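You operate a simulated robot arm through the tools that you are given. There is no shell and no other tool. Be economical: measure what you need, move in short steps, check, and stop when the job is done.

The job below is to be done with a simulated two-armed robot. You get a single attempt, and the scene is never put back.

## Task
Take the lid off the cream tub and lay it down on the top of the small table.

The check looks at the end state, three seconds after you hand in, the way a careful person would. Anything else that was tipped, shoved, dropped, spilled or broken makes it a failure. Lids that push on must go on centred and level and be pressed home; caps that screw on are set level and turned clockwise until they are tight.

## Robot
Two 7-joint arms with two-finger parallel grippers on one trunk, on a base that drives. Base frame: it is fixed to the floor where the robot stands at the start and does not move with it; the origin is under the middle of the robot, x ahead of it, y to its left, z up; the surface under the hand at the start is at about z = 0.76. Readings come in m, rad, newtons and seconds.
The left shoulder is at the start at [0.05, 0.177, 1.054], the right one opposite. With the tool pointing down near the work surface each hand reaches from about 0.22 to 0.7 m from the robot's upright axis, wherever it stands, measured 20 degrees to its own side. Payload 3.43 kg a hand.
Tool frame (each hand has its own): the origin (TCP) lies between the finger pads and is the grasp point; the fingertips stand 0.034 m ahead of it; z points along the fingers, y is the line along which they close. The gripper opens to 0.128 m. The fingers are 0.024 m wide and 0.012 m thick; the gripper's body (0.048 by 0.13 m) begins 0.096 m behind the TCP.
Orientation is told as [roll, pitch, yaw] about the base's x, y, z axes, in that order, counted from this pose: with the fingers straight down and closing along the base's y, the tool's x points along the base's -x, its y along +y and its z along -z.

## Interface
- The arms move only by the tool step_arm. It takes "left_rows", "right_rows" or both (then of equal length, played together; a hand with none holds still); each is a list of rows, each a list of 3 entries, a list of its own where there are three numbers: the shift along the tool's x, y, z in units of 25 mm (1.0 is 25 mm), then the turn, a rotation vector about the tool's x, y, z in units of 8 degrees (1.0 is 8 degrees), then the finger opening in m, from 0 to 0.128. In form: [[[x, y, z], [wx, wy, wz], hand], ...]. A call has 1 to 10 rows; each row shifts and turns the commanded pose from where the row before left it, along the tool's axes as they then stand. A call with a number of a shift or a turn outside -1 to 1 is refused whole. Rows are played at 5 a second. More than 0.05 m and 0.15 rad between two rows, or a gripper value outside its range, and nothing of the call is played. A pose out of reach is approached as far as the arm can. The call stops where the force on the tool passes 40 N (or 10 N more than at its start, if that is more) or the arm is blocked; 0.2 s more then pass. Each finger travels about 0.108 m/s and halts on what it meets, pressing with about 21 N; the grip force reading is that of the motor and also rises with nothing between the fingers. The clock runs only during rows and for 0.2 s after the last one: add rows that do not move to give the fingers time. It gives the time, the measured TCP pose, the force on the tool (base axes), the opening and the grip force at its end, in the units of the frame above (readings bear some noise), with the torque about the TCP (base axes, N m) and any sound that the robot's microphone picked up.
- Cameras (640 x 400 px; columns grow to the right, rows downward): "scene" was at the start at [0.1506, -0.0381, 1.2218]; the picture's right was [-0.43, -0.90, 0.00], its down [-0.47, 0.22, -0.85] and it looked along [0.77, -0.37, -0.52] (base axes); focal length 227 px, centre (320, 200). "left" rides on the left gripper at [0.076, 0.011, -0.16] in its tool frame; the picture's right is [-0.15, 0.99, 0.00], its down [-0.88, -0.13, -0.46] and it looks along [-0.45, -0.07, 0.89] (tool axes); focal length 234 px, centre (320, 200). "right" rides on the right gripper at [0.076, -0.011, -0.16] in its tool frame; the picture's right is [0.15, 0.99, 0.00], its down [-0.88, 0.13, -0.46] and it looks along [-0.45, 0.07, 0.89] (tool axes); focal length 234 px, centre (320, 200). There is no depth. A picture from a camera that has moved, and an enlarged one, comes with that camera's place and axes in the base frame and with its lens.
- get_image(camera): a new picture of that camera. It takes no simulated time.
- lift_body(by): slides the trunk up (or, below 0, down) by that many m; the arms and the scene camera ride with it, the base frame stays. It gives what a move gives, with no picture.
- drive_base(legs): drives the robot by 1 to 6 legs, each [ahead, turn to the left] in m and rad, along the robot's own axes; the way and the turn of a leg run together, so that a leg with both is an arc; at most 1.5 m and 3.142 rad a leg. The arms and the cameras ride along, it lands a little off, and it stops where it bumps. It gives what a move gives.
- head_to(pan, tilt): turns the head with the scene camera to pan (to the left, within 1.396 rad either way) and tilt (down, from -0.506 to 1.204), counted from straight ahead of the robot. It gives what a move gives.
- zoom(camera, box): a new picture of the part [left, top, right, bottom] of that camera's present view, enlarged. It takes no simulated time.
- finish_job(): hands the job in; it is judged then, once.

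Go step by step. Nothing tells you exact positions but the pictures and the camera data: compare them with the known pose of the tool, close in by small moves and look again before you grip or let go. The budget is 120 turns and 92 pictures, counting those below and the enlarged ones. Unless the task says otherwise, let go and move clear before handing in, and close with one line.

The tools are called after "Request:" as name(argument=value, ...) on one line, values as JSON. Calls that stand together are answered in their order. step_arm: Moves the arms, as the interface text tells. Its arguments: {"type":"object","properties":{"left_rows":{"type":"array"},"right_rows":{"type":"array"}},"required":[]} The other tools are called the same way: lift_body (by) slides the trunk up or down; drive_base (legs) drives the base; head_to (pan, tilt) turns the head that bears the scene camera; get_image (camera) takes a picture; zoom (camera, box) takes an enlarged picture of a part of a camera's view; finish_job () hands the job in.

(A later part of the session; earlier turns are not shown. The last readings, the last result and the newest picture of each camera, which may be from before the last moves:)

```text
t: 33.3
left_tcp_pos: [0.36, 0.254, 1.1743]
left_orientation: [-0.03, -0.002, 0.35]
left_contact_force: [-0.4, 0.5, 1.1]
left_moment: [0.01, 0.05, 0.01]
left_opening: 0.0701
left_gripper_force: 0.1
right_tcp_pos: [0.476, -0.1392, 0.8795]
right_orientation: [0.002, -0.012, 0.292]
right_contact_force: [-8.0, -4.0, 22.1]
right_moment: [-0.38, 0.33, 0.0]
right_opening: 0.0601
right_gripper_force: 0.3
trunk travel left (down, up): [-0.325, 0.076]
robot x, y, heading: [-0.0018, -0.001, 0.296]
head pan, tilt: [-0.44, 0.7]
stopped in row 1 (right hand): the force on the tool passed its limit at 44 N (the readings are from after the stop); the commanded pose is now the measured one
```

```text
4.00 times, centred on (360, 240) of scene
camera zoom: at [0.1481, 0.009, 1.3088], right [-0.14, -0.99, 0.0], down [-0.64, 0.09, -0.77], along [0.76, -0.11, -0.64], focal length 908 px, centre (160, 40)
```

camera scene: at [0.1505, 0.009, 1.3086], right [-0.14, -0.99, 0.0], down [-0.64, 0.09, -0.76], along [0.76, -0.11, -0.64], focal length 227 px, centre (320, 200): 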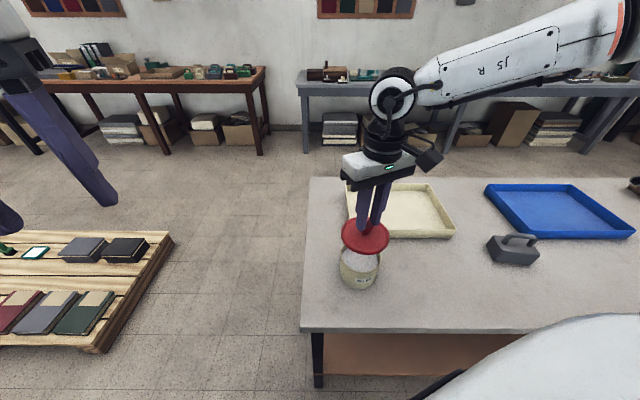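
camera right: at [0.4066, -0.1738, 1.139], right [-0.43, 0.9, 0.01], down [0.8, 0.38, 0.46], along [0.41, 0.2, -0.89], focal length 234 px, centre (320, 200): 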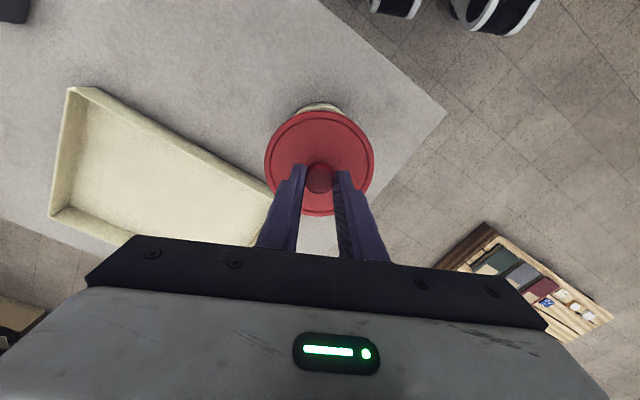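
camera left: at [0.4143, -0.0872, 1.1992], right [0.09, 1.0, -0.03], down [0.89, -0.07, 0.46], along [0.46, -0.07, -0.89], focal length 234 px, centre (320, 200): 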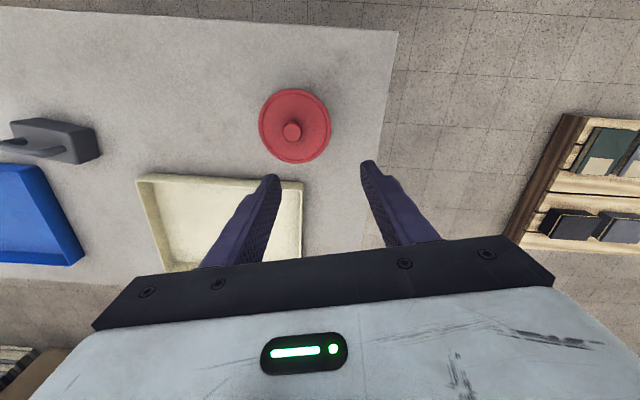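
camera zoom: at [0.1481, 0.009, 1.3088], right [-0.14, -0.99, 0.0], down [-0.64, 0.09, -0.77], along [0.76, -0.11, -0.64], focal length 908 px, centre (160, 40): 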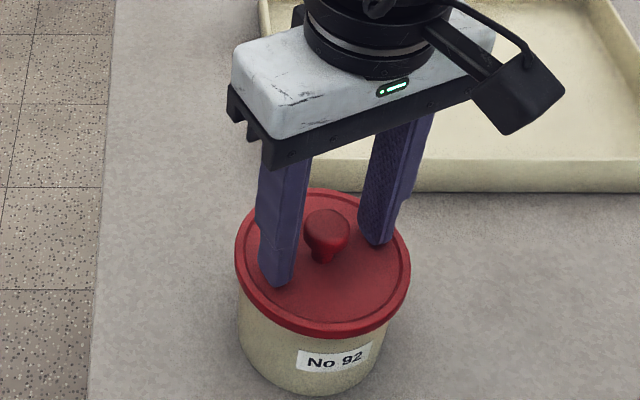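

The tips touch the lid plate at TCP z≈0.88, so this is full depth. I'll ease off 1 mm, grip, and pull again in smaller steps.

Request:
step_arm(right_rows=[[[0, 0, -0.06], [0, 0, 0], 0.06], [[0, 0, 0], [0, 0, 0], 0.045], [[0, 0, 0], [0, 0, 0], 0.03], [[0, 0, 0], [0, 0, 0], 0.0], [[0, 0, 0], [0, 0, 0], 0.0], [[0, 0, 0], [0, 0, 0], 0.0]])

Request:
step_arm(right_rows=[[[0, 0, -0.05], [0, 0, 0], 0.0], [[0, 0, -0.05], [0, 0, 0], 0.0], [[0, 0, -0.05], [0, 0, 0], 0.0], [[0, 0, 0], [0, 0, 0], 0.0]])

Request:
zoom(camera="scene", box=[310, 190, 410, 290])

```text
t: 34.7
left_tcp_pos: [0.3617, 0.2537, 1.1727]
left_orientation: [-0.03, -0.001, 0.35]
left_contact_force: [-0.2, -0.1, -0.1]
left_moment: [0.02, -0.03, -0.01]
left_opening: 0.0701
left_gripper_force: 0.0
right_tcp_pos: [0.4779, -0.1401, 0.8796]
right_orientation: [0.005, -0.013, 0.292]
right_contact_force: [3.7, 0.6, 18.2]
right_moment: [0.02, -0.13, -0.04]
right_opening: 0.0261
right_gripper_force: 20.6
trunk travel left (down, up): [-0.325, 0.076]
robot x, y, heading: [0.0013, -0.0034, 0.3]
head pan, tilt: [-0.44, 0.7]
```

```text
t: 35.7
left_tcp_pos: [0.3613, 0.253, 1.1738]
left_orientation: [-0.028, -0.002, 0.351]
left_contact_force: [-0.3, 0.4, 0.4]
left_moment: [-0.02, -0.02, 0.0]
left_opening: 0.07
left_gripper_force: 0.1
right_tcp_pos: [0.4765, -0.1405, 0.8812]
right_orientation: [0.006, -0.006, 0.294]
right_contact_force: [-0.6, 0.2, -0.7]
right_moment: [-0.01, 0.01, -0.02]
right_opening: 0.0264
right_gripper_force: 21.8
trunk travel left (down, up): [-0.325, 0.076]
robot x, y, heading: [-0.0008, -0.0023, 0.297]
head pan, tilt: [-0.44, 0.7]
heard: snap
```

```text
4.00 times, centred on (360, 240) of scene
camera zoom: at [0.1504, 0.0089, 1.3085], right [-0.14, -0.99, 0.0], down [-0.64, 0.09, -0.76], along [0.76, -0.11, -0.64], focal length 908 px, centre (160, 40)
```

zoom: 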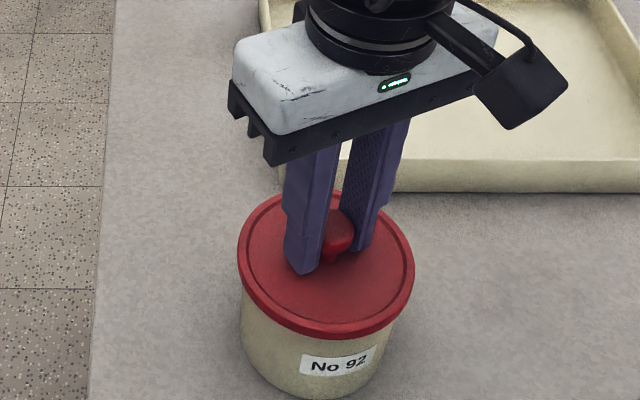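

It popped free with almost no slip this time. I'll lift very slowly and watch the opening.

Request:
step_arm(right_rows=[[[0, 0, -0.08], [0, 0, 0], 0.0], [[0, 0, -0.08], [0, 0, 0], 0.0], [[0, 0, -0.08], [0, 0, 0], 0.0], [[0, 0, -0.08], [0, 0, 0], 0.0], [[0, 0, -0.08], [0, 0, 0], 0.0], [[0, 0, -0.08], [0, 0, 0], 0.0], [[0, 0, 0], [0, 0, 0], 0.0]])

Request:
zoom(camera="scene", box=[310, 190, 410, 290])

```text
t: 37.3
left_tcp_pos: [0.3622, 0.2524, 1.1736]
left_orientation: [-0.026, -0.002, 0.348]
left_contact_force: [-0.6, 0.9, 1.4]
left_moment: [0.02, 0.0, -0.01]
left_opening: 0.0699
left_gripper_force: 0.0
right_tcp_pos: [0.4766, -0.1409, 0.8933]
right_orientation: [0.003, -0.008, 0.294]
right_contact_force: [1.0, 0.2, -0.2]
right_moment: [-0.01, 0.0, 0.0]
right_opening: 0.0261
right_gripper_force: 20.7
trunk travel left (down, up): [-0.325, 0.076]
robot x, y, heading: [-0.0014, -0.0007, 0.296]
head pan, tilt: [-0.44, 0.7]
```

```text
4.00 times, centred on (360, 240) of scene
camera zoom: at [0.1504, 0.0089, 1.3086], right [-0.14, -0.99, 0.0], down [-0.64, 0.09, -0.76], along [0.76, -0.11, -0.64], focal length 908 px, centre (160, 40)
```

zoom: 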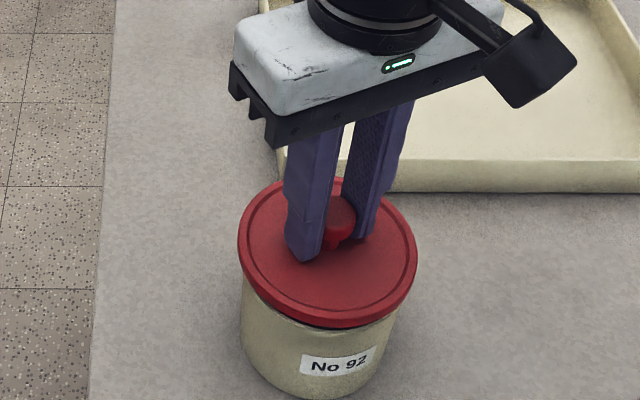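

The lid is rising with the hand and not slipping, so I'll continue gently.

Request:
step_arm(right_rows=[[[0, 0, -0.15], [0, 0, 0], 0.0], [[0, 0, -0.2], [0, 0, 0], 0.0], [[0, 0, -0.2], [0, 0, 0], 0.0], [[0, 0, -0.2], [0, 0, 0], 0.0], [[0, 0, -0.2], [0, 0, 0], 0.0], [[0, 0, -0.2], [0, 0, 0], 0.0], [[0, 0, -0.2], [0, 0, 0], 0.0], [[0, 0, -0.2], [0, 0, 0], 0.0], [[0, 0, -0.1], [0, 0, 0], 0.0], [[0, 0, 0], [0, 0, 0], 0.0]])

Request:
zoom(camera="scene", box=[310, 180, 410, 280])

```text
t: 39.5
left_tcp_pos: [0.3615, 0.2534, 1.1732]
left_orientation: [-0.029, -0.003, 0.35]
left_contact_force: [0.7, -0.2, -0.9]
left_moment: [-0.02, 0.03, 0.01]
left_opening: 0.0699
left_gripper_force: 0.0
right_tcp_pos: [0.4767, -0.1405, 0.9359]
right_orientation: [0.007, -0.009, 0.292]
right_contact_force: [0.4, 0.6, 0.0]
right_moment: [-0.01, 0.01, -0.01]
right_opening: 0.0261
right_gripper_force: 21.3
trunk travel left (down, up): [-0.325, 0.076]
robot x, y, heading: [-0.0013, 0.0001, 0.299]
head pan, tilt: [-0.44, 0.7]
```

```text
4.00 times, centred on (360, 230) of scene
camera zoom: at [0.1504, 0.0089, 1.3086], right [-0.14, -0.99, 0.0], down [-0.64, 0.09, -0.76], along [0.76, -0.11, -0.64], focal length 908 px, centre (160, 80)
```

zoom: 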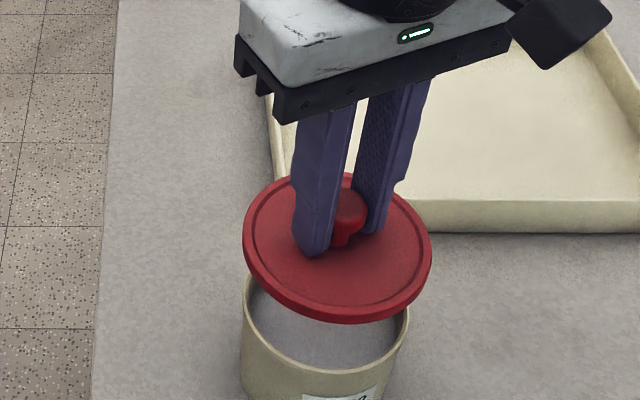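

The grip holds firm. I'll raise it further and draw it in somewhat, then turn to look for the small table.

Request:
step_arm(right_rows=[[[0, 0, -0.3], [0, 0, 0], 0.0], [[0, 0, -0.4], [0, 0, 0], 0.0], [[0, 0, -0.5], [0, 0, 0], 0.0], [[0, 0, -0.5], [0, 0, 0], 0.0], [[0, 0, -0.5], [0, 0, 0], 0.0], [[0, 0, -0.5], [0, 0, 0], 0.0], [[0, 0, -0.5], [0, 0, 0], 0.0], [[0, 0, -0.5], [0, 0, 0], 0.0], [[0, 0, -0.3], [0, 0, 0], 0.0], [[0, 0, 0], [0, 0, 0], 0.0]])

Request:
step_arm(right_rows=[[[0.3, 0, 0], [0, 0, 0], 0.0], [[0.4, 0, 0], [0, 0, 0], 0.0], [[0.5, 0, 0], [0, 0, 0], 0.0], [[0.5, 0, 0], [0, 0, 0], 0.0], [[0.5, 0, 0], [0, 0, 0], 0.0], [[0.5, 0, 0], [0, 0, 0], 0.0], [[0.4, 0, 0], [0, 0, 0], 0.0], [[0.3, 0, 0], [0, 0, 0], 0.0], [[0, 0, 0], [0, 0, 0], 0.0]])

Request:
head_to(pan=1.39, tilt=0.5)

Request:
get_image(camera="scene")

Request:
get_image(camera="right")

```text
t: 41.7
left_tcp_pos: [0.3609, 0.2534, 1.1728]
left_orientation: [-0.029, -0.001, 0.352]
left_contact_force: [-0.2, 0.2, 0.4]
left_moment: [-0.01, 0.04, -0.01]
left_opening: 0.0699
left_gripper_force: 0.1
right_tcp_pos: [0.4772, -0.1414, 1.0353]
right_orientation: [0.006, -0.009, 0.293]
right_contact_force: [-0.5, 0.4, 0.0]
right_moment: [0.0, -0.04, 0.02]
right_opening: 0.0263
right_gripper_force: 21.3
trunk travel left (down, up): [-0.325, 0.076]
robot x, y, heading: [0.0004, -0.0016, 0.299]
head pan, tilt: [-0.44, 0.7]
```

```text
t: 43.7
left_tcp_pos: [0.3613, 0.2532, 1.174]
left_orientation: [-0.027, -0.001, 0.352]
left_contact_force: [-0.4, 0.1, 0.5]
left_moment: [-0.01, 0.01, -0.03]
left_opening: 0.0702
left_gripper_force: 0.1
right_tcp_pos: [0.3954, -0.1665, 1.0349]
right_orientation: [0.004, -0.008, 0.293]
right_contact_force: [-0.2, -0.2, -1.0]
right_moment: [-0.04, 0.03, 0.0]
right_opening: 0.0265
right_gripper_force: 21.0
trunk travel left (down, up): [-0.325, 0.076]
robot x, y, heading: [0.0016, -0.0006, 0.298]
head pan, tilt: [-0.44, 0.7]
```

```text
t: 45.5
left_tcp_pos: [0.3622, 0.2525, 1.1727]
left_orientation: [-0.029, 0.0, 0.351]
left_contact_force: [-0.2, -0.7, 0.0]
left_moment: [0.01, -0.01, 0.01]
left_opening: 0.07
left_gripper_force: 0.1
right_tcp_pos: [0.3948, -0.1667, 1.0347]
right_orientation: [0.004, -0.009, 0.292]
right_contact_force: [-1.3, 0.0, -1.0]
right_moment: [0.02, 0.0, 0.03]
right_opening: 0.0262
right_gripper_force: 20.9
trunk travel left (down, up): [-0.325, 0.076]
robot x, y, heading: [0.0007, 0.0024, 0.303]
head pan, tilt: [1.389, 0.499]
```

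```text
55 pictures are left
camera scene: at [0.0557, 0.1112, 1.3263], right [0.99, 0.12, 0.0], down [0.06, -0.48, -0.88], along [-0.1, 0.87, -0.48], focal length 227 px, centre (320, 200)
```

scene: 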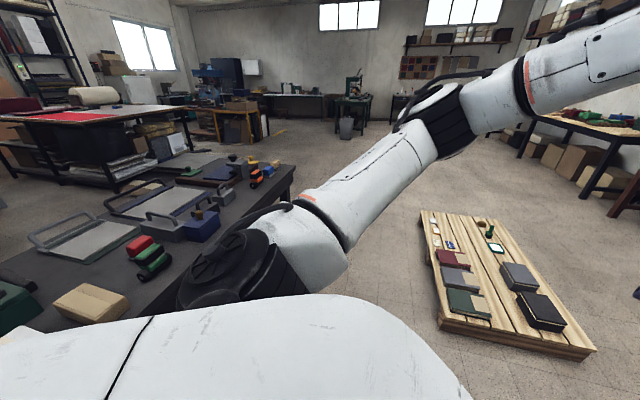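

```text
54 pictures are left
camera right: at [0.3251, -0.1986, 1.194], right [-0.43, 0.9, 0.0], down [0.8, 0.38, 0.46], along [0.42, 0.2, -0.89], focal length 234 px, centre (320, 200)
```

right: 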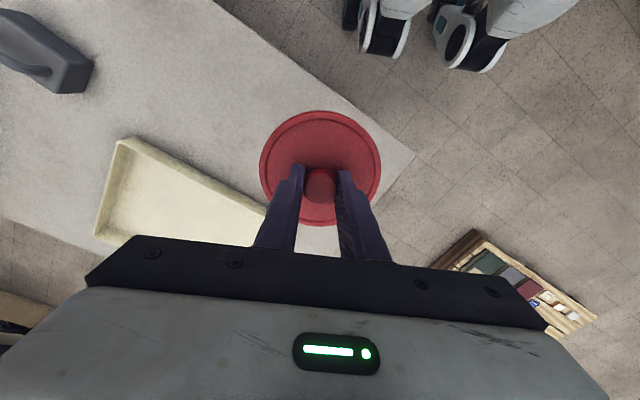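

There is a cluttered bench close behind on the left, so I'll turn to the right instead. I'll go slowly, looking behind with the head at full pan.

Request:
head_to(pan=-1.39, tilt=0.5)

Request:
drive_base(legs=[[0, -0.4], [0, -0.4]])

Request:
get_image(camera="scene")

```text
t: 48.0
left_tcp_pos: [0.3619, 0.2528, 1.1745]
left_orientation: [-0.029, -0.001, 0.35]
left_contact_force: [-0.2, 0.1, 0.1]
left_moment: [0.02, -0.02, -0.03]
left_opening: 0.0701
left_gripper_force: 0.0
right_tcp_pos: [0.3952, -0.1662, 1.0353]
right_orientation: [0.004, -0.009, 0.294]
right_contact_force: [-0.2, 0.2, -0.6]
right_moment: [0.01, -0.01, -0.01]
right_opening: 0.0263
right_gripper_force: 21.3
trunk travel left (down, up): [-0.325, 0.076]
robot x, y, heading: [-0.0006, -0.0001, 0.298]
head pan, tilt: [-1.389, 0.499]
```

```text
t: 50.8
left_tcp_pos: [0.4343, -0.0851, 1.1736]
left_orientation: [-0.029, -0.002, -0.451]
left_contact_force: [-0.5, 0.2, -0.6]
left_moment: [0.01, -0.03, -0.01]
left_opening: 0.0703
left_gripper_force: 0.1
right_tcp_pos: [0.1553, -0.4, 1.0354]
right_orientation: [0.006, -0.009, -0.507]
right_contact_force: [-0.8, -0.1, -0.1]
right_moment: [-0.04, 0.0, 0.0]
right_opening: 0.0263
right_gripper_force: 21.3
trunk travel left (down, up): [-0.325, 0.076]
robot x, y, heading: [0.0026, -0.0003, -0.503]
head pan, tilt: [-1.389, 0.499]
```

```text
53 pictures are left
camera scene: at [0.0318, -0.1202, 1.3263], right [-0.95, 0.32, 0.0], down [0.15, 0.45, -0.88], along [-0.28, -0.83, -0.48], focal length 227 px, centre (320, 200)
```

scene: 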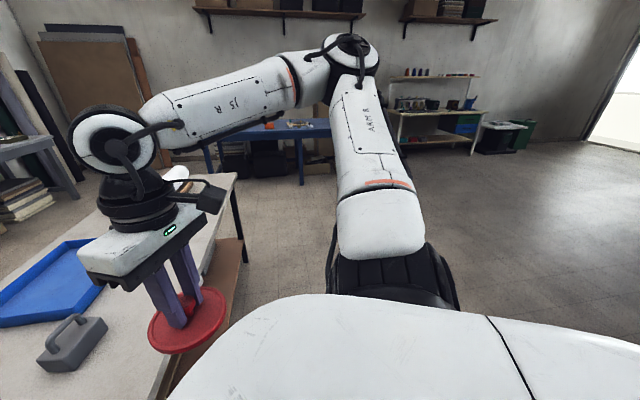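

The right side is clear and the lid is held level. I'll keep turning right to see what is behind.

Request:
drive_base(legs=[[0, -0.4], [0, -0.4]])

Request:
get_image(camera="scene")

```text
t: 53.6
left_tcp_pos: [0.242, -0.3682, 1.1729]
left_orientation: [-0.028, -0.004, -1.245]
left_contact_force: [-0.2, -0.1, 0.3]
left_moment: [0.03, 0.01, 0.0]
left_opening: 0.0698
left_gripper_force: 0.0
right_tcp_pos: [-0.176, -0.3909, 1.0337]
right_orientation: [0.005, -0.008, -1.304]
right_contact_force: [0.0, 0.7, -0.7]
right_moment: [-0.03, 0.0, 0.02]
right_opening: 0.0263
right_gripper_force: 21.3
trunk travel left (down, up): [-0.325, 0.076]
robot x, y, heading: [0.0016, -0.0023, -1.299]
head pan, tilt: [-1.389, 0.499]
```

```text
52 pictures are left
camera scene: at [-0.064, -0.1072, 1.3263], right [-0.44, 0.9, 0.0], down [0.43, 0.21, -0.88], along [-0.79, -0.39, -0.48], focal length 227 px, centre (320, 200)
```

scene: 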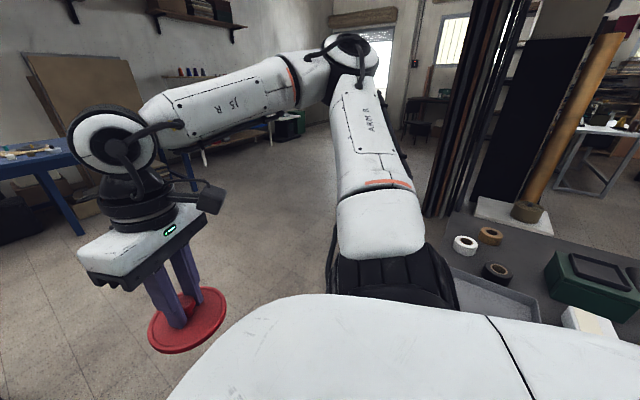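

Behind is a cluttered bench with tape rolls, and no small table yet. I'll scan the other directions before deciding.

Request:
head_to(pan=-0.3, tilt=0.3)

Request:
get_image(camera="scene")

Request:
head_to(pan=1.0, tilt=0.3)

Request:
get_image(camera="scene")

```text
t: 54.9
left_tcp_pos: [0.2427, -0.3683, 1.1731]
left_orientation: [-0.027, -0.002, -1.246]
left_contact_force: [-0.4, -0.8, 0.4]
left_moment: [-0.02, 0.0, -0.01]
left_opening: 0.0699
left_gripper_force: 0.1
right_tcp_pos: [-0.1756, -0.3903, 1.0355]
right_orientation: [0.005, -0.009, -1.304]
right_contact_force: [-0.4, -0.1, -0.5]
right_moment: [0.01, -0.02, 0.0]
right_opening: 0.0263
right_gripper_force: 21.1
trunk travel left (down, up): [-0.325, 0.076]
robot x, y, heading: [-0.0004, -0.0007, -1.297]
head pan, tilt: [-0.3, 0.3]
```

```text
51 pictures are left
camera scene: at [0.0156, -0.1606, 1.3447], right [-1.0, 0.03, 0.0], down [0.01, 0.3, -0.96], along [-0.03, -0.95, -0.3], focal length 227 px, centre (320, 200)
```

scene: 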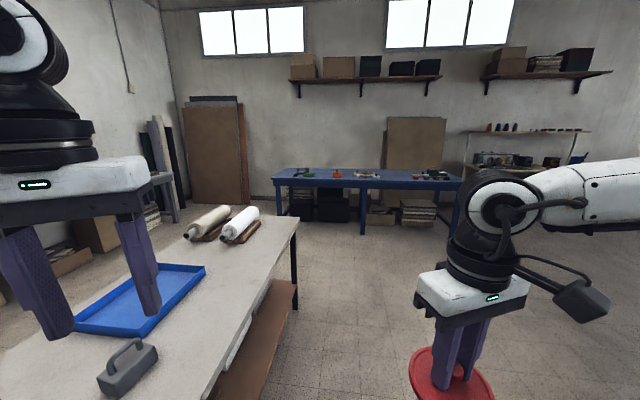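

```text
t: 56.4
left_tcp_pos: [0.244, -0.3689, 1.1729]
left_orientation: [-0.028, -0.003, -1.247]
left_contact_force: [0.1, -0.3, -0.7]
left_moment: [0.02, 0.01, 0.02]
left_opening: 0.0701
left_gripper_force: 0.1
right_tcp_pos: [-0.1773, -0.3916, 1.0353]
right_orientation: [0.002, -0.009, -1.304]
right_contact_force: [-0.4, 0.2, 0.3]
right_moment: [0.02, -0.02, -0.02]
right_opening: 0.0261
right_gripper_force: 21.0
trunk travel left (down, up): [-0.325, 0.076]
robot x, y, heading: [0.0006, 0.0004, -1.298]
head pan, tilt: [1.0, 0.3]
```

```text
50 pictures are left
camera scene: at [0.1075, -0.0947, 1.3447], right [-0.29, -0.96, 0.0], down [-0.28, 0.09, -0.96], along [0.91, -0.28, -0.3], focal length 227 px, centre (320, 200)
```

scene: 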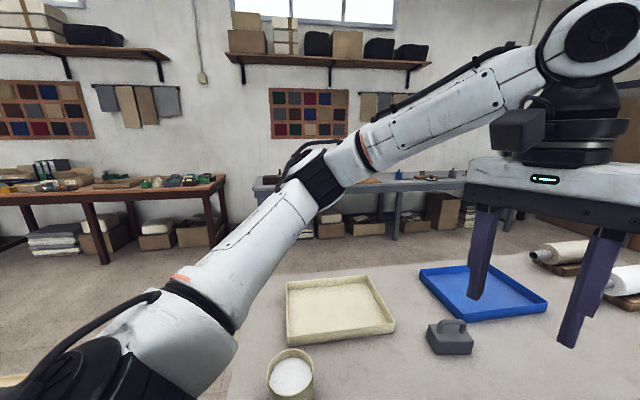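

Nothing on this side either. I'll turn back left to study the area that holds the red stand.

Request:
head_to(pan=0.9, tilt=0.15)

Request:
drive_base(legs=[[0, 0.6], [0, 0.7], [0, 0.5]])

Request:
get_image(camera="scene")

Request:
zoom(camera="scene", box=[200, 80, 440, 220])

```text
t: 57.1
left_tcp_pos: [0.2416, -0.3678, 1.1734]
left_orientation: [-0.028, -0.001, -1.245]
left_contact_force: [-0.2, 0.1, 0.4]
left_moment: [0.02, -0.01, -0.02]
left_opening: 0.0701
left_gripper_force: 0.0
right_tcp_pos: [-0.177, -0.3905, 1.0357]
right_orientation: [0.003, -0.009, -1.304]
right_contact_force: [-0.6, 0.0, -0.2]
right_moment: [0.03, 0.0, 0.01]
right_opening: 0.0262
right_gripper_force: 20.6
trunk travel left (down, up): [-0.325, 0.076]
robot x, y, heading: [0.0005, 0.0018, -1.295]
head pan, tilt: [0.901, 0.15]
```

```text
t: 62.5
left_tcp_pos: [0.2986, 0.3245, 1.1731]
left_orientation: [-0.029, -0.001, 0.565]
left_contact_force: [0.1, -0.4, 0.1]
left_moment: [-0.03, -0.02, 0.0]
left_opening: 0.07
left_gripper_force: 0.0
right_tcp_pos: [0.4216, -0.0764, 1.0351]
right_orientation: [0.003, -0.01, 0.508]
right_contact_force: [0.6, 0.3, -0.5]
right_moment: [-0.03, 0.0, 0.0]
right_opening: 0.0261
right_gripper_force: 21.4
trunk travel left (down, up): [-0.325, 0.076]
robot x, y, heading: [-0.001, -0.0028, 0.515]
head pan, tilt: [0.901, 0.15]
```

```text
49 pictures are left
camera scene: at [0.0747, 0.1266, 1.3587], right [0.99, -0.16, 0.0], down [-0.02, -0.15, -0.99], along [0.15, 0.98, -0.15], focal length 227 px, centre (320, 200)
```

scene: 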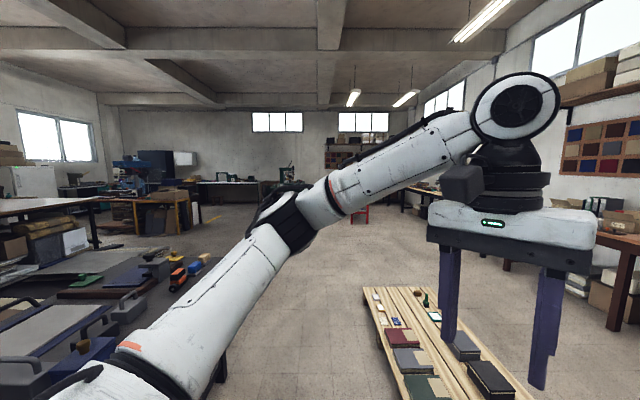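

```text
2.67 times, centred on (320, 150) of scene
camera zoom: at [0.0747, 0.1266, 1.3587], right [0.99, -0.16, 0.0], down [-0.02, -0.15, -0.99], along [0.15, 0.98, -0.15], focal length 605 px, centre (320, 333)
```

zoom: 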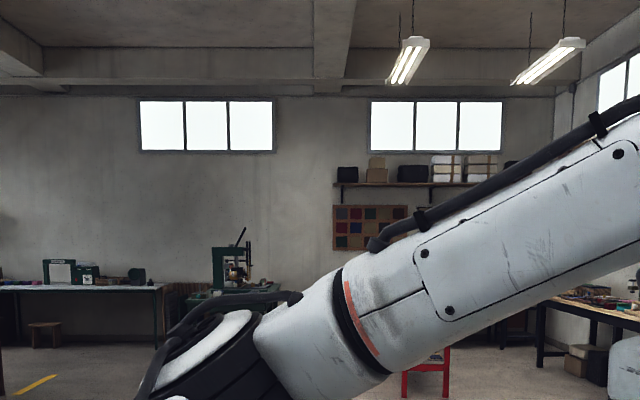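

The only small table I find is the red-legged one across the room at about (1.6, 5.4). I'll turn towards the passage between the dark bench and the pallet and look ahead before driving.

Request:
head_to(pan=0.0, tilt=0.55)

Request:
drive_base(legs=[[0, 0.42], [0, 0.42]])

Request:
get_image(camera="scene")

```text
t: 63.6
left_tcp_pos: [0.2989, 0.323, 1.1723]
left_orientation: [-0.027, -0.002, 0.564]
left_contact_force: [-0.2, -0.9, 0.2]
left_moment: [-0.07, 0.02, 0.04]
left_opening: 0.07
left_gripper_force: 0.1
right_tcp_pos: [0.4212, -0.0778, 1.0346]
right_orientation: [0.004, -0.009, 0.507]
right_contact_force: [0.6, 0.7, 0.1]
right_moment: [-0.03, 0.01, -0.02]
right_opening: 0.026
right_gripper_force: 21.0
trunk travel left (down, up): [-0.325, 0.076]
robot x, y, heading: [0.0063, -0.0015, 0.514]
head pan, tilt: [0.0, 0.55]
```

```text
t: 66.5
left_tcp_pos: [-0.0399, 0.4388, 1.1737]
left_orientation: [-0.029, -0.003, 1.403]
left_contact_force: [0.0, -0.5, -0.2]
left_moment: [0.0, -0.02, 0.0]
left_opening: 0.07
left_gripper_force: 0.0
right_tcp_pos: [0.3396, 0.2611, 1.0361]
right_orientation: [0.004, -0.009, 1.346]
right_contact_force: [-0.3, -0.2, -0.2]
right_moment: [0.02, -0.02, 0.04]
right_opening: 0.0262
right_gripper_force: 20.8
trunk travel left (down, up): [-0.325, 0.076]
robot x, y, heading: [-0.0012, 0.0031, 1.353]
head pan, tilt: [0.0, 0.55]
```

```text
47 pictures are left
camera scene: at [0.0338, 0.1564, 1.3217], right [0.98, -0.22, 0.0], down [-0.11, -0.51, -0.85], along [0.19, 0.83, -0.52], focal length 227 px, centre (320, 200)
```

scene: 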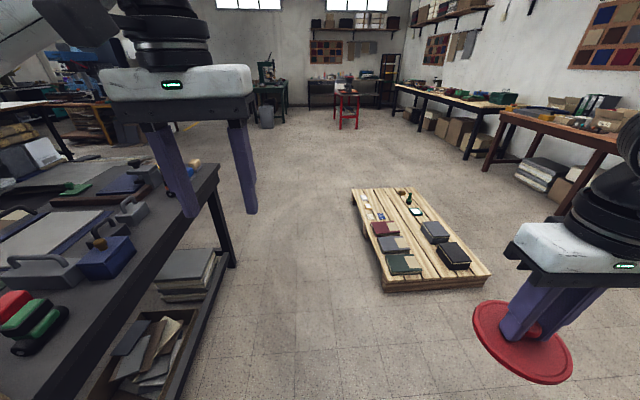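

The passage is clear. I'll drive through it in short legs.

Request:
drive_base(legs=[[0.5, 0], [0.5, 0.05], [0.5, 0.05], [0.6, 0], [0.5, 0]])

Request:
get_image(camera="scene")

```text
t: 80.1
left_tcp_pos: [0.3239, 3.0065, 1.1732]
left_orientation: [-0.029, -0.001, 1.499]
left_contact_force: [-0.6, 1.1, -0.3]
left_moment: [0.01, -0.04, -0.02]
left_opening: 0.0699
left_gripper_force: 0.1
right_tcp_pos: [0.7194, 2.867, 1.0348]
right_orientation: [0.004, -0.006, 1.445]
right_contact_force: [0.3, 0.1, -0.1]
right_moment: [-0.02, 0.01, 0.02]
right_opening: 0.0261
right_gripper_force: 21.1
trunk travel left (down, up): [-0.325, 0.076]
robot x, y, heading: [0.4061, 2.5725, 1.443]
head pan, tilt: [0.0, 0.55]
```

```text
46 pictures are left
camera scene: at [0.426, 2.733, 1.3217], right [0.99, -0.12, 0.0], down [-0.06, -0.52, -0.85], along [0.1, 0.85, -0.52], focal length 227 px, centre (320, 200)
```

scene: 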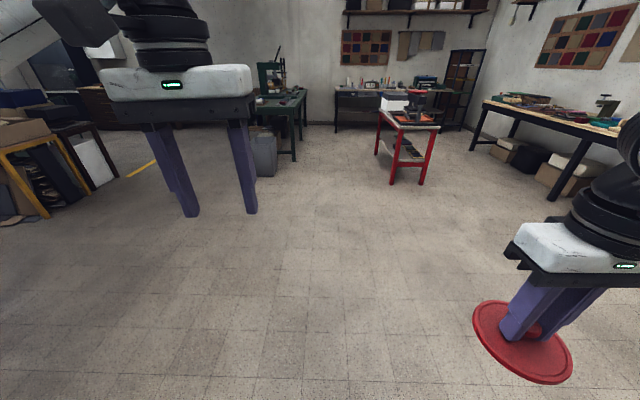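

I can now see the red table with feet near (1.63, 5.18) and (2.0, 5.13). I'll check its top for free space.

Request:
zoom(camera="scene", box=[350, 70, 470, 190])

```text
3.33 times, centred on (410, 130) of scene
camera zoom: at [0.426, 2.733, 1.3217], right [0.99, -0.12, 0.0], down [-0.06, -0.52, -0.85], along [0.1, 0.85, -0.52], focal length 757 px, centre (20, 433)
```

zoom: 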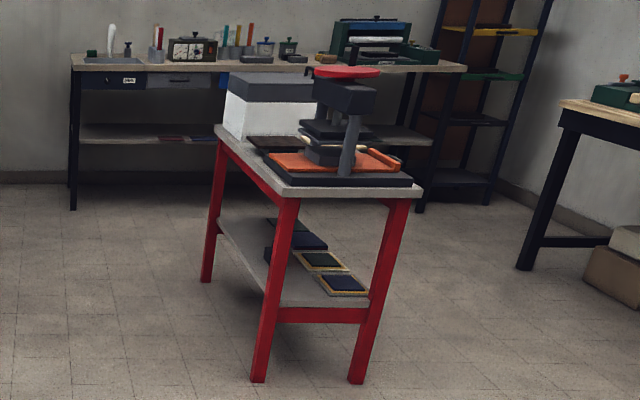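

The table top carries a press and a white box, so I need a closer look from its left side to find free space. I'll drive to about (0.95, 4.8).

Request:
drive_base(legs=[[0.4, -0.1], [0.7, 0], [0.7, 0], [0.4, 0]])

Request:
head_to(pan=-0.7, tilt=0.45)

Request:
get_image(camera="scene")

```text
t: 91.6
left_tcp_pos: [0.8294, 5.1599, 1.1734]
left_orientation: [-0.029, -0.002, 1.4]
left_contact_force: [1.3, 0.7, -0.4]
left_moment: [-0.02, -0.04, 0.0]
left_opening: 0.0699
left_gripper_force: 0.1
right_tcp_pos: [1.2088, 4.98, 1.034]
right_orientation: [0.003, -0.006, 1.344]
right_contact_force: [-0.1, 0.2, 0.5]
right_moment: [-0.06, 0.02, 0.0]
right_opening: 0.0262
right_gripper_force: 21.4
trunk travel left (down, up): [-0.325, 0.076]
robot x, y, heading: [0.868, 4.7205, 1.354]
head pan, tilt: [0.0, 0.55]
```

```text
t: 92.7
left_tcp_pos: [0.8281, 5.1576, 1.1727]
left_orientation: [-0.028, -0.002, 1.4]
left_contact_force: [-0.2, 0.4, -0.5]
left_moment: [0.01, 0.0, -0.03]
left_opening: 0.0698
left_gripper_force: 0.1
right_tcp_pos: [1.209, 4.9791, 1.0349]
right_orientation: [0.005, -0.008, 1.343]
right_contact_force: [-1.3, -0.3, -0.3]
right_moment: [0.0, -0.01, -0.01]
right_opening: 0.0264
right_gripper_force: 21.3
trunk travel left (down, up): [-0.325, 0.076]
robot x, y, heading: [0.8651, 4.7196, 1.344]
head pan, tilt: [-0.7, 0.45]
```

```text
44 pictures are left
camera scene: at [0.9562, 4.8438, 1.3308], right [0.61, -0.8, 0.0], down [-0.35, -0.26, -0.9], along [0.72, 0.55, -0.44], focal length 227 px, centre (320, 200)
```

scene: 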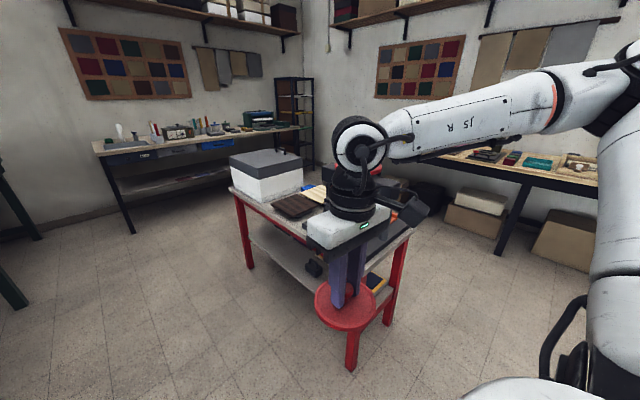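

The hand blocks the view. I'll raise the trunk and turn right so the hand moves off to the side.

Request:
lift_body(by=0.075)

Request:
drive_base(legs=[[0, -0.6]])

Request:
head_to(pan=-0.1, tilt=0.45)

Request:
get_image(camera="scene")

```text
t: 93.8
left_tcp_pos: [0.8286, 5.1589, 1.2495]
left_orientation: [-0.028, -0.001, 1.4]
left_contact_force: [0.1, -0.7, 0.3]
left_moment: [-0.04, 0.03, 0.01]
left_opening: 0.0701
left_gripper_force: 0.1
right_tcp_pos: [1.2088, 4.9804, 1.1094]
right_orientation: [0.004, -0.009, 1.344]
right_contact_force: [-0.5, 0.3, -1.6]
right_moment: [0.02, 0.0, 0.02]
right_opening: 0.0259
right_gripper_force: 21.6
trunk travel left (down, up): [-0.4, 0.001]
robot x, y, heading: [0.8692, 4.717, 1.352]
head pan, tilt: [-0.7, 0.45]
```

```text
t: 95.8
left_tcp_pos: [1.0813, 5.105, 1.2484]
left_orientation: [-0.029, -0.002, 0.804]
left_contact_force: [0.1, 0.1, -0.7]
left_moment: [-0.01, 0.02, 0.02]
left_opening: 0.0699
left_gripper_force: 0.0
right_tcp_pos: [1.2957, 4.743, 1.1092]
right_orientation: [0.004, -0.008, 0.746]
right_contact_force: [0.4, -0.6, -0.8]
right_moment: [0.04, 0.02, -0.03]
right_opening: 0.0262
right_gripper_force: 21.2
trunk travel left (down, up): [-0.4, 0.001]
robot x, y, heading: [0.867, 4.7194, 0.753]
head pan, tilt: [-0.7, 0.45]
```

```text
t: 96.8
left_tcp_pos: [1.0814, 5.105, 1.2492]
left_orientation: [-0.027, -0.001, 0.802]
left_contact_force: [-0.2, -0.4, -0.1]
left_moment: [0.02, 0.02, 0.02]
left_opening: 0.0698
left_gripper_force: 0.1
right_tcp_pos: [1.2964, 4.7443, 1.1101]
right_orientation: [0.004, -0.01, 0.748]
right_contact_force: [0.3, 0.4, -1.0]
right_moment: [0.01, -0.01, -0.01]
right_opening: 0.0259
right_gripper_force: 21.3
trunk travel left (down, up): [-0.4, 0.001]
robot x, y, heading: [0.868, 4.7204, 0.757]
head pan, tilt: [-0.099, 0.45]
```

```text
43 pictures are left
camera scene: at [0.9918, 4.8235, 1.4058], right [0.61, -0.79, 0.0], down [-0.35, -0.26, -0.9], along [0.72, 0.55, -0.44], focal length 227 px, centre (320, 200)
```

scene: 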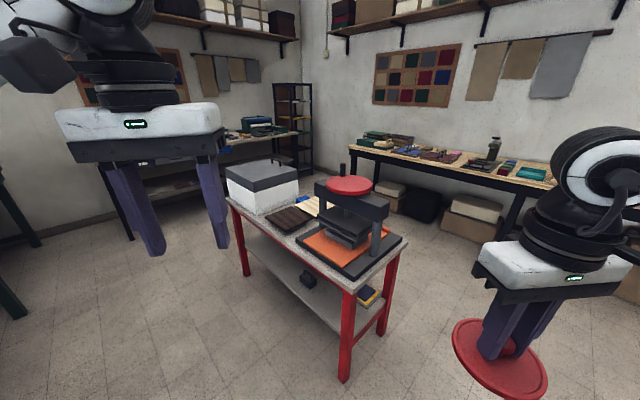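

Request:
zoom(camera="scene", box=[210, 140, 420, 290])

```text
2.67 times, centred on (315, 215) of scene
camera zoom: at [0.9918, 4.8235, 1.4058], right [0.61, -0.79, 0.0], down [-0.35, -0.26, -0.9], along [0.72, 0.55, -0.44], focal length 605 px, centre (333, 160)
```

zoom: 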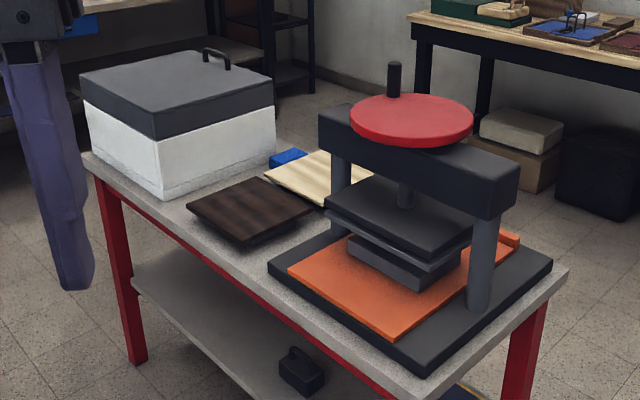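

This red table is full, with no room for the lid, so it is probably not the one meant. I'll scan the rest of the room from here.

Request:
drive_base(legs=[[-0.3, 0.5], [0, 1.0], [0, 1.0]])

Request:
head_to(pan=0.0, tilt=0.2)

Request:
get_image(camera="scene")

Request:
head_to(pan=1.2, tilt=0.2)

Request:
get_image(camera="scene")

```text
t: 103.9
left_tcp_pos: [0.3049, 4.2925, 1.2481]
left_orientation: [-0.027, -0.002, -2.986]
left_contact_force: [0.2, 0.0, -0.5]
left_moment: [0.02, -0.02, 0.02]
left_opening: 0.07
left_gripper_force: 0.0
right_tcp_pos: [0.353, 4.71, 1.1107]
right_orientation: [0.004, -0.01, -3.043]
right_contact_force: [-0.6, -0.9, 0.2]
right_moment: [0.05, 0.02, -0.03]
right_opening: 0.0262
right_gripper_force: 21.1
trunk travel left (down, up): [-0.4, 0.001]
robot x, y, heading: [0.7082, 4.4704, -3.042]
head pan, tilt: [-0.099, 0.45]
```

```text
t: 104.7
left_tcp_pos: [0.3051, 4.292, 1.2477]
left_orientation: [-0.029, -0.002, -2.986]
left_contact_force: [0.3, 0.8, -0.6]
left_moment: [0.02, 0.0, -0.02]
left_opening: 0.07
left_gripper_force: 0.0
right_tcp_pos: [0.3532, 4.7101, 1.1101]
right_orientation: [0.003, -0.009, -3.043]
right_contact_force: [0.8, -0.2, 0.6]
right_moment: [-0.01, 0.01, 0.0]
right_opening: 0.0265
right_gripper_force: 20.7
trunk travel left (down, up): [-0.4, 0.001]
robot x, y, heading: [0.7082, 4.4681, -3.037]
head pan, tilt: [0.0, 0.201]
```

```text
41 pictures are left
camera scene: at [0.5455, 4.4538, 1.4289], right [-0.1, 0.99, 0.0], down [0.2, 0.02, -0.98], along [-0.97, -0.1, -0.2], focal length 227 px, centre (320, 200)
```

scene: 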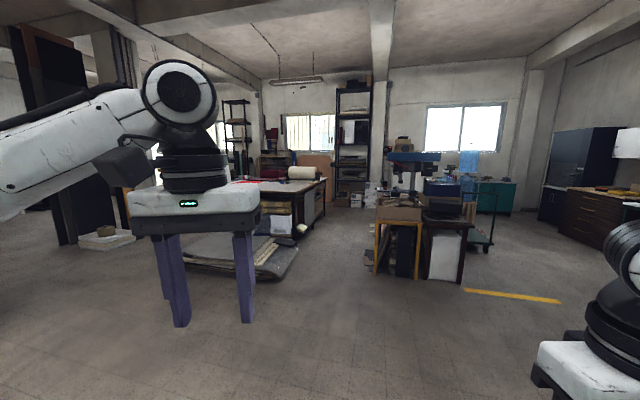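

```text
t: 106.1
left_tcp_pos: [0.3059, 4.2929, 1.2479]
left_orientation: [-0.027, -0.003, -2.988]
left_contact_force: [-1.3, -0.5, 0.1]
left_moment: [0.02, 0.01, 0.03]
left_opening: 0.0701
left_gripper_force: 0.1
right_tcp_pos: [0.3538, 4.7102, 1.1107]
right_orientation: [0.005, -0.008, -3.044]
right_contact_force: [0.2, -0.1, -1.1]
right_moment: [-0.02, -0.03, -0.01]
right_opening: 0.0264
right_gripper_force: 21.3
trunk travel left (down, up): [-0.4, 0.001]
robot x, y, heading: [0.7102, 4.4719, -3.036]
head pan, tilt: [1.201, 0.201]
```

```text
40 pictures are left
camera scene: at [0.6137, 4.3735, 1.429], right [-0.96, 0.26, 0.0], down [0.05, 0.19, -0.98], along [-0.26, -0.95, -0.2], focal length 227 px, centre (320, 200)
```

scene: 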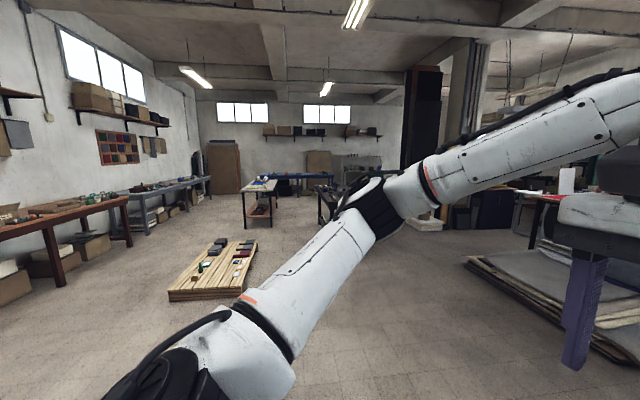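

No obvious candidate yet, so I'll zoom into several parts of these views.

Request:
zoom(camera="scene", box=[200, 130, 440, 280])

Request:
head_to(pan=0.3, tilt=0.2)

Request:
zoom(camera="scene", box=[340, 110, 640, 300])

Request:
head_to(pan=-0.9, tilt=0.2)

Request:
get_image(camera="scene")

```text
2.67 times, centred on (320, 205) of scene
camera zoom: at [0.6137, 4.3735, 1.429], right [-0.96, 0.26, 0.0], down [0.05, 0.19, -0.98], along [-0.26, -0.95, -0.2], focal length 605 px, centre (320, 187)
```

zoom: 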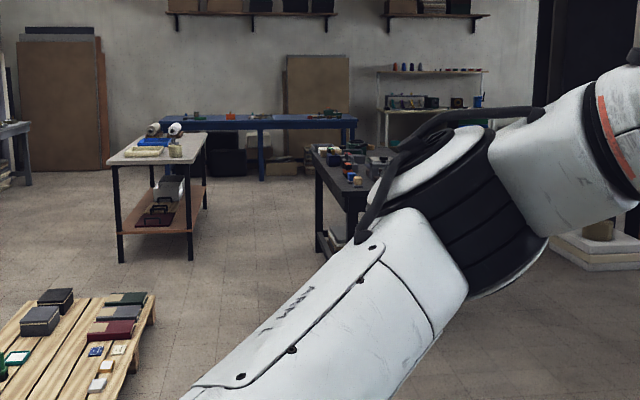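

```text
t: 107.3
left_tcp_pos: [0.3042, 4.2938, 1.2482]
left_orientation: [-0.029, -0.003, -2.987]
left_contact_force: [-0.5, -0.1, -0.3]
left_moment: [0.0, -0.01, -0.01]
left_opening: 0.0699
left_gripper_force: 0.0
right_tcp_pos: [0.352, 4.7102, 1.1098]
right_orientation: [0.004, -0.008, -3.043]
right_contact_force: [0.1, 0.1, -0.5]
right_moment: [0.0, 0.0, 0.01]
right_opening: 0.026
right_gripper_force: 20.8
trunk travel left (down, up): [-0.4, 0.001]
robot x, y, heading: [0.7098, 4.471, -3.036]
head pan, tilt: [0.3, 0.201]
```

```text
2.11 times, centred on (490, 205) of scene
camera zoom: at [0.5526, 4.4267, 1.429], right [-0.39, 0.92, 0.0], down [0.18, 0.08, -0.98], along [-0.9, -0.39, -0.2], focal length 478 px, centre (-38, 190)
```

zoom: 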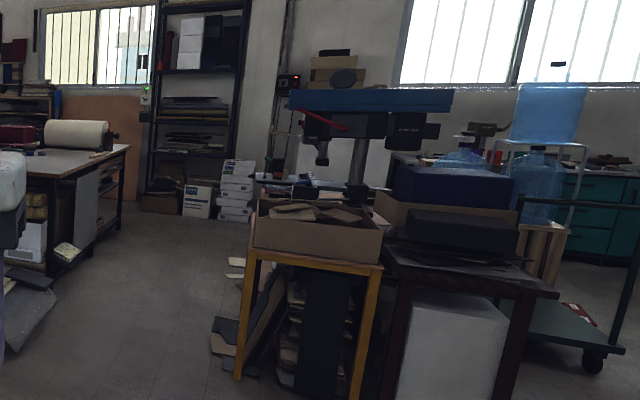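

```text
t: 108.7
left_tcp_pos: [0.3055, 4.293, 1.2487]
left_orientation: [-0.027, -0.001, -2.986]
left_contact_force: [0.1, 0.3, 0.5]
left_moment: [0.01, -0.01, -0.03]
left_opening: 0.0702
left_gripper_force: 0.2
right_tcp_pos: [0.3526, 4.7086, 1.1102]
right_orientation: [0.004, -0.009, -3.044]
right_contact_force: [-0.7, 0.7, -0.2]
right_moment: [0.05, -0.01, -0.01]
right_opening: 0.0262
right_gripper_force: 20.8
trunk travel left (down, up): [-0.4, 0.001]
robot x, y, heading: [0.7103, 4.4707, -3.039]
head pan, tilt: [-0.901, 0.201]
```

```text
37 pictures are left
camera scene: at [0.5731, 4.53, 1.429], right [0.71, 0.7, 0.0], down [0.14, -0.14, -0.98], along [-0.69, 0.7, -0.2], focal length 227 px, centre (320, 200)
```

scene: 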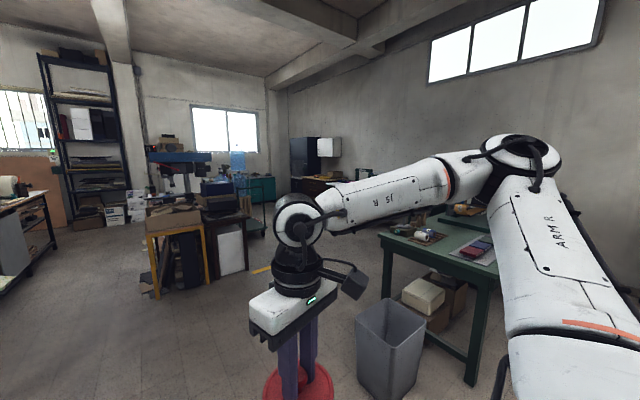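

The far tables are all cluttered. The table the tub stands on is itself a small free-standing table with a lower shelf, so it is now the main candidate. I'll turn back towards it and check the whole start area unobstructed.

Request:
head_to(pan=0.0, tilt=0.3)

Request:
drive_base(legs=[[0, 0.7], [0, 0.7], [0.8, 0]])

Request:
get_image(camera="scene")

Request:
zoom(camera="scene", box=[190, 80, 510, 280])

```text
t: 109.9
left_tcp_pos: [0.305, 4.2925, 1.2498]
left_orientation: [-0.028, -0.001, -2.986]
left_contact_force: [-0.7, -0.7, -0.1]
left_moment: [0.0, 0.03, -0.01]
left_opening: 0.0699
left_gripper_force: 0.0
right_tcp_pos: [0.3521, 4.7097, 1.1106]
right_orientation: [0.002, -0.008, -3.044]
right_contact_force: [0.1, -0.3, 0.6]
right_moment: [-0.01, 0.04, 0.0]
right_opening: 0.0262
right_gripper_force: 20.4
trunk travel left (down, up): [-0.4, 0.001]
robot x, y, heading: [0.7112, 4.4723, -3.041]
head pan, tilt: [0.0, 0.3]
```

```text
t: 118.0
left_tcp_pos: [0.7692, 3.2455, 1.2477]
left_orientation: [-0.027, -0.002, -1.577]
left_contact_force: [0.2, -0.3, -0.3]
left_moment: [0.04, 0.0, -0.01]
left_opening: 0.0698
left_gripper_force: 0.1
right_tcp_pos: [0.3659, 3.3606, 1.1095]
right_orientation: [0.002, -0.008, -1.634]
right_contact_force: [0.5, 0.0, -0.5]
right_moment: [0.01, 0.02, -0.02]
right_opening: 0.0262
right_gripper_force: 21.0
trunk travel left (down, up): [-0.4, 0.001]
robot x, y, heading: [0.6596, 3.6685, -1.632]
head pan, tilt: [0.0, 0.3]
```

```text
36 pictures are left
camera scene: at [0.6489, 3.5092, 1.4197], right [-1.0, 0.06, 0.0], down [0.02, 0.3, -0.96], along [-0.06, -0.95, -0.3], focal length 227 px, centre (320, 200)
```

scene: 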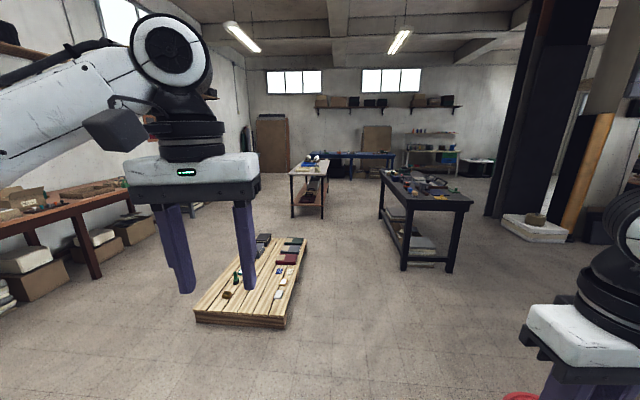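

```text
2.00 times, centred on (350, 180) of scene
camera zoom: at [0.6489, 3.5092, 1.4197], right [-1.0, 0.06, 0.0], down [0.02, 0.3, -0.96], along [-0.06, -0.95, -0.3], focal length 454 px, centre (260, 240)
```

zoom: 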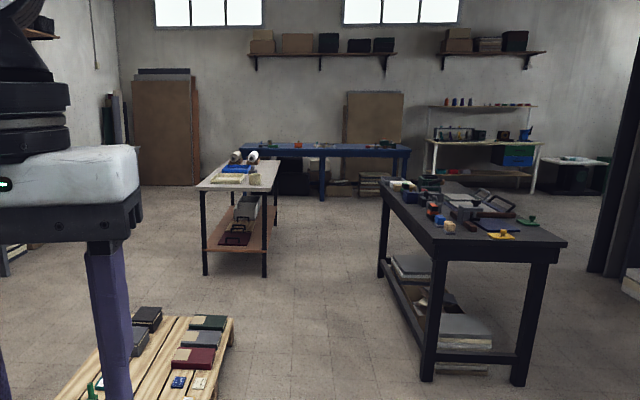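

At the far end there's also a small low table with a light top near the wall, at the right of this view. I'll zoom in on it.

Request:
zoom(camera="scene", box=[440, 130, 520, 190])

Request:
zoom(camera="scene", box=[270, 140, 350, 230])

```text
6.67 times, centred on (480, 160) of scene
camera zoom: at [0.6489, 3.5092, 1.4197], right [-1.0, 0.06, 0.0], down [0.02, 0.3, -0.96], along [-0.06, -0.95, -0.3], focal length 1514 px, centre (-747, 467)
```

zoom: 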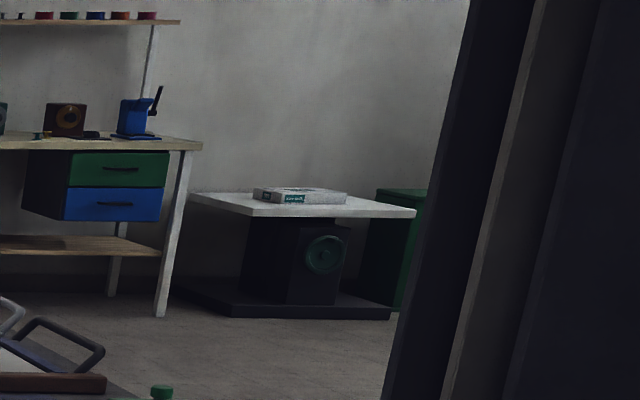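

```text
4.44 times, centred on (310, 185) of scene
camera zoom: at [0.6489, 3.5092, 1.4197], right [-1.0, 0.06, 0.0], down [0.02, 0.3, -0.96], along [-0.06, -0.95, -0.3], focal length 1009 px, centre (364, 267)
```

zoom: 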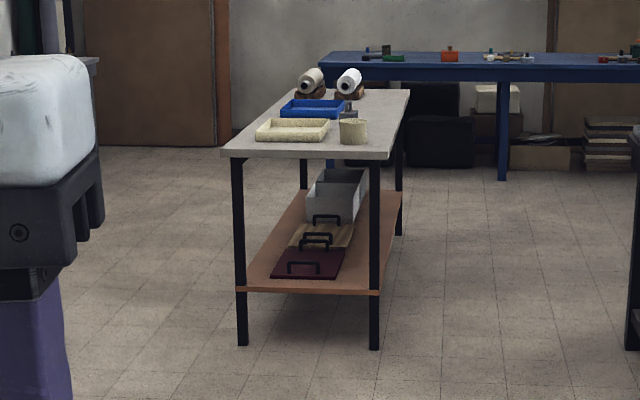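

The low thing at the wall is some machine with a box on it, far off. The tub's own table is small and free-standing with a shelf underneath, which fits "the top of the small table", and no other place is listed for the task. I'll drive back and lay the lid on its free top, right of the tub.

Request:
drive_base(legs=[[0, -0.2], [0.7, 0], [0.7, 0], [0, 0.18], [0.6, 0], [0.6, 0]])

Request:
head_to(pan=0.0, tilt=0.6)

Request:
get_image(camera="scene")

```text
t: 132.7
left_tcp_pos: [0.2925, 0.6944, 1.2498]
left_orientation: [-0.028, -0.001, -1.608]
left_contact_force: [0.3, -0.9, 0.5]
left_moment: [0.0, 0.03, -0.02]
left_opening: 0.0701
left_gripper_force: 0.0
right_tcp_pos: [-0.1076, 0.8219, 1.1091]
right_orientation: [0.005, -0.008, -1.665]
right_contact_force: [0.3, 0.3, -0.8]
right_moment: [0.02, -0.02, 0.0]
right_opening: 0.0263
right_gripper_force: 21.1
trunk travel left (down, up): [-0.4, 0.001]
robot x, y, heading: [0.1938, 1.1253, -1.658]
head pan, tilt: [0.0, 0.3]
```

```text
t: 133.5
left_tcp_pos: [0.2934, 0.6961, 1.2485]
left_orientation: [-0.028, -0.002, -1.609]
left_contact_force: [0.7, 0.3, 0.3]
left_moment: [-0.01, -0.02, -0.03]
left_opening: 0.0696
left_gripper_force: 0.1
right_tcp_pos: [-0.1066, 0.8223, 1.1102]
right_orientation: [0.004, -0.007, -1.665]
right_contact_force: [-0.1, 0.0, -0.6]
right_moment: [0.0, 0.02, 0.0]
right_opening: 0.0261
right_gripper_force: 21.1
trunk travel left (down, up): [-0.4, 0.001]
robot x, y, heading: [0.1963, 1.123, -1.659]
head pan, tilt: [0.0, 0.6]
```

```text
32 pictures are left
camera scene: at [0.1811, 0.9677, 1.3923], right [-1.0, 0.09, 0.0], down [0.05, 0.56, -0.83], along [-0.07, -0.82, -0.56], focal length 227 px, centre (320, 200)
```

scene: 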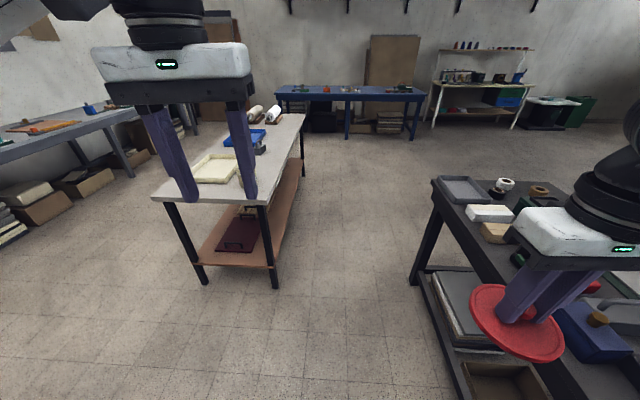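

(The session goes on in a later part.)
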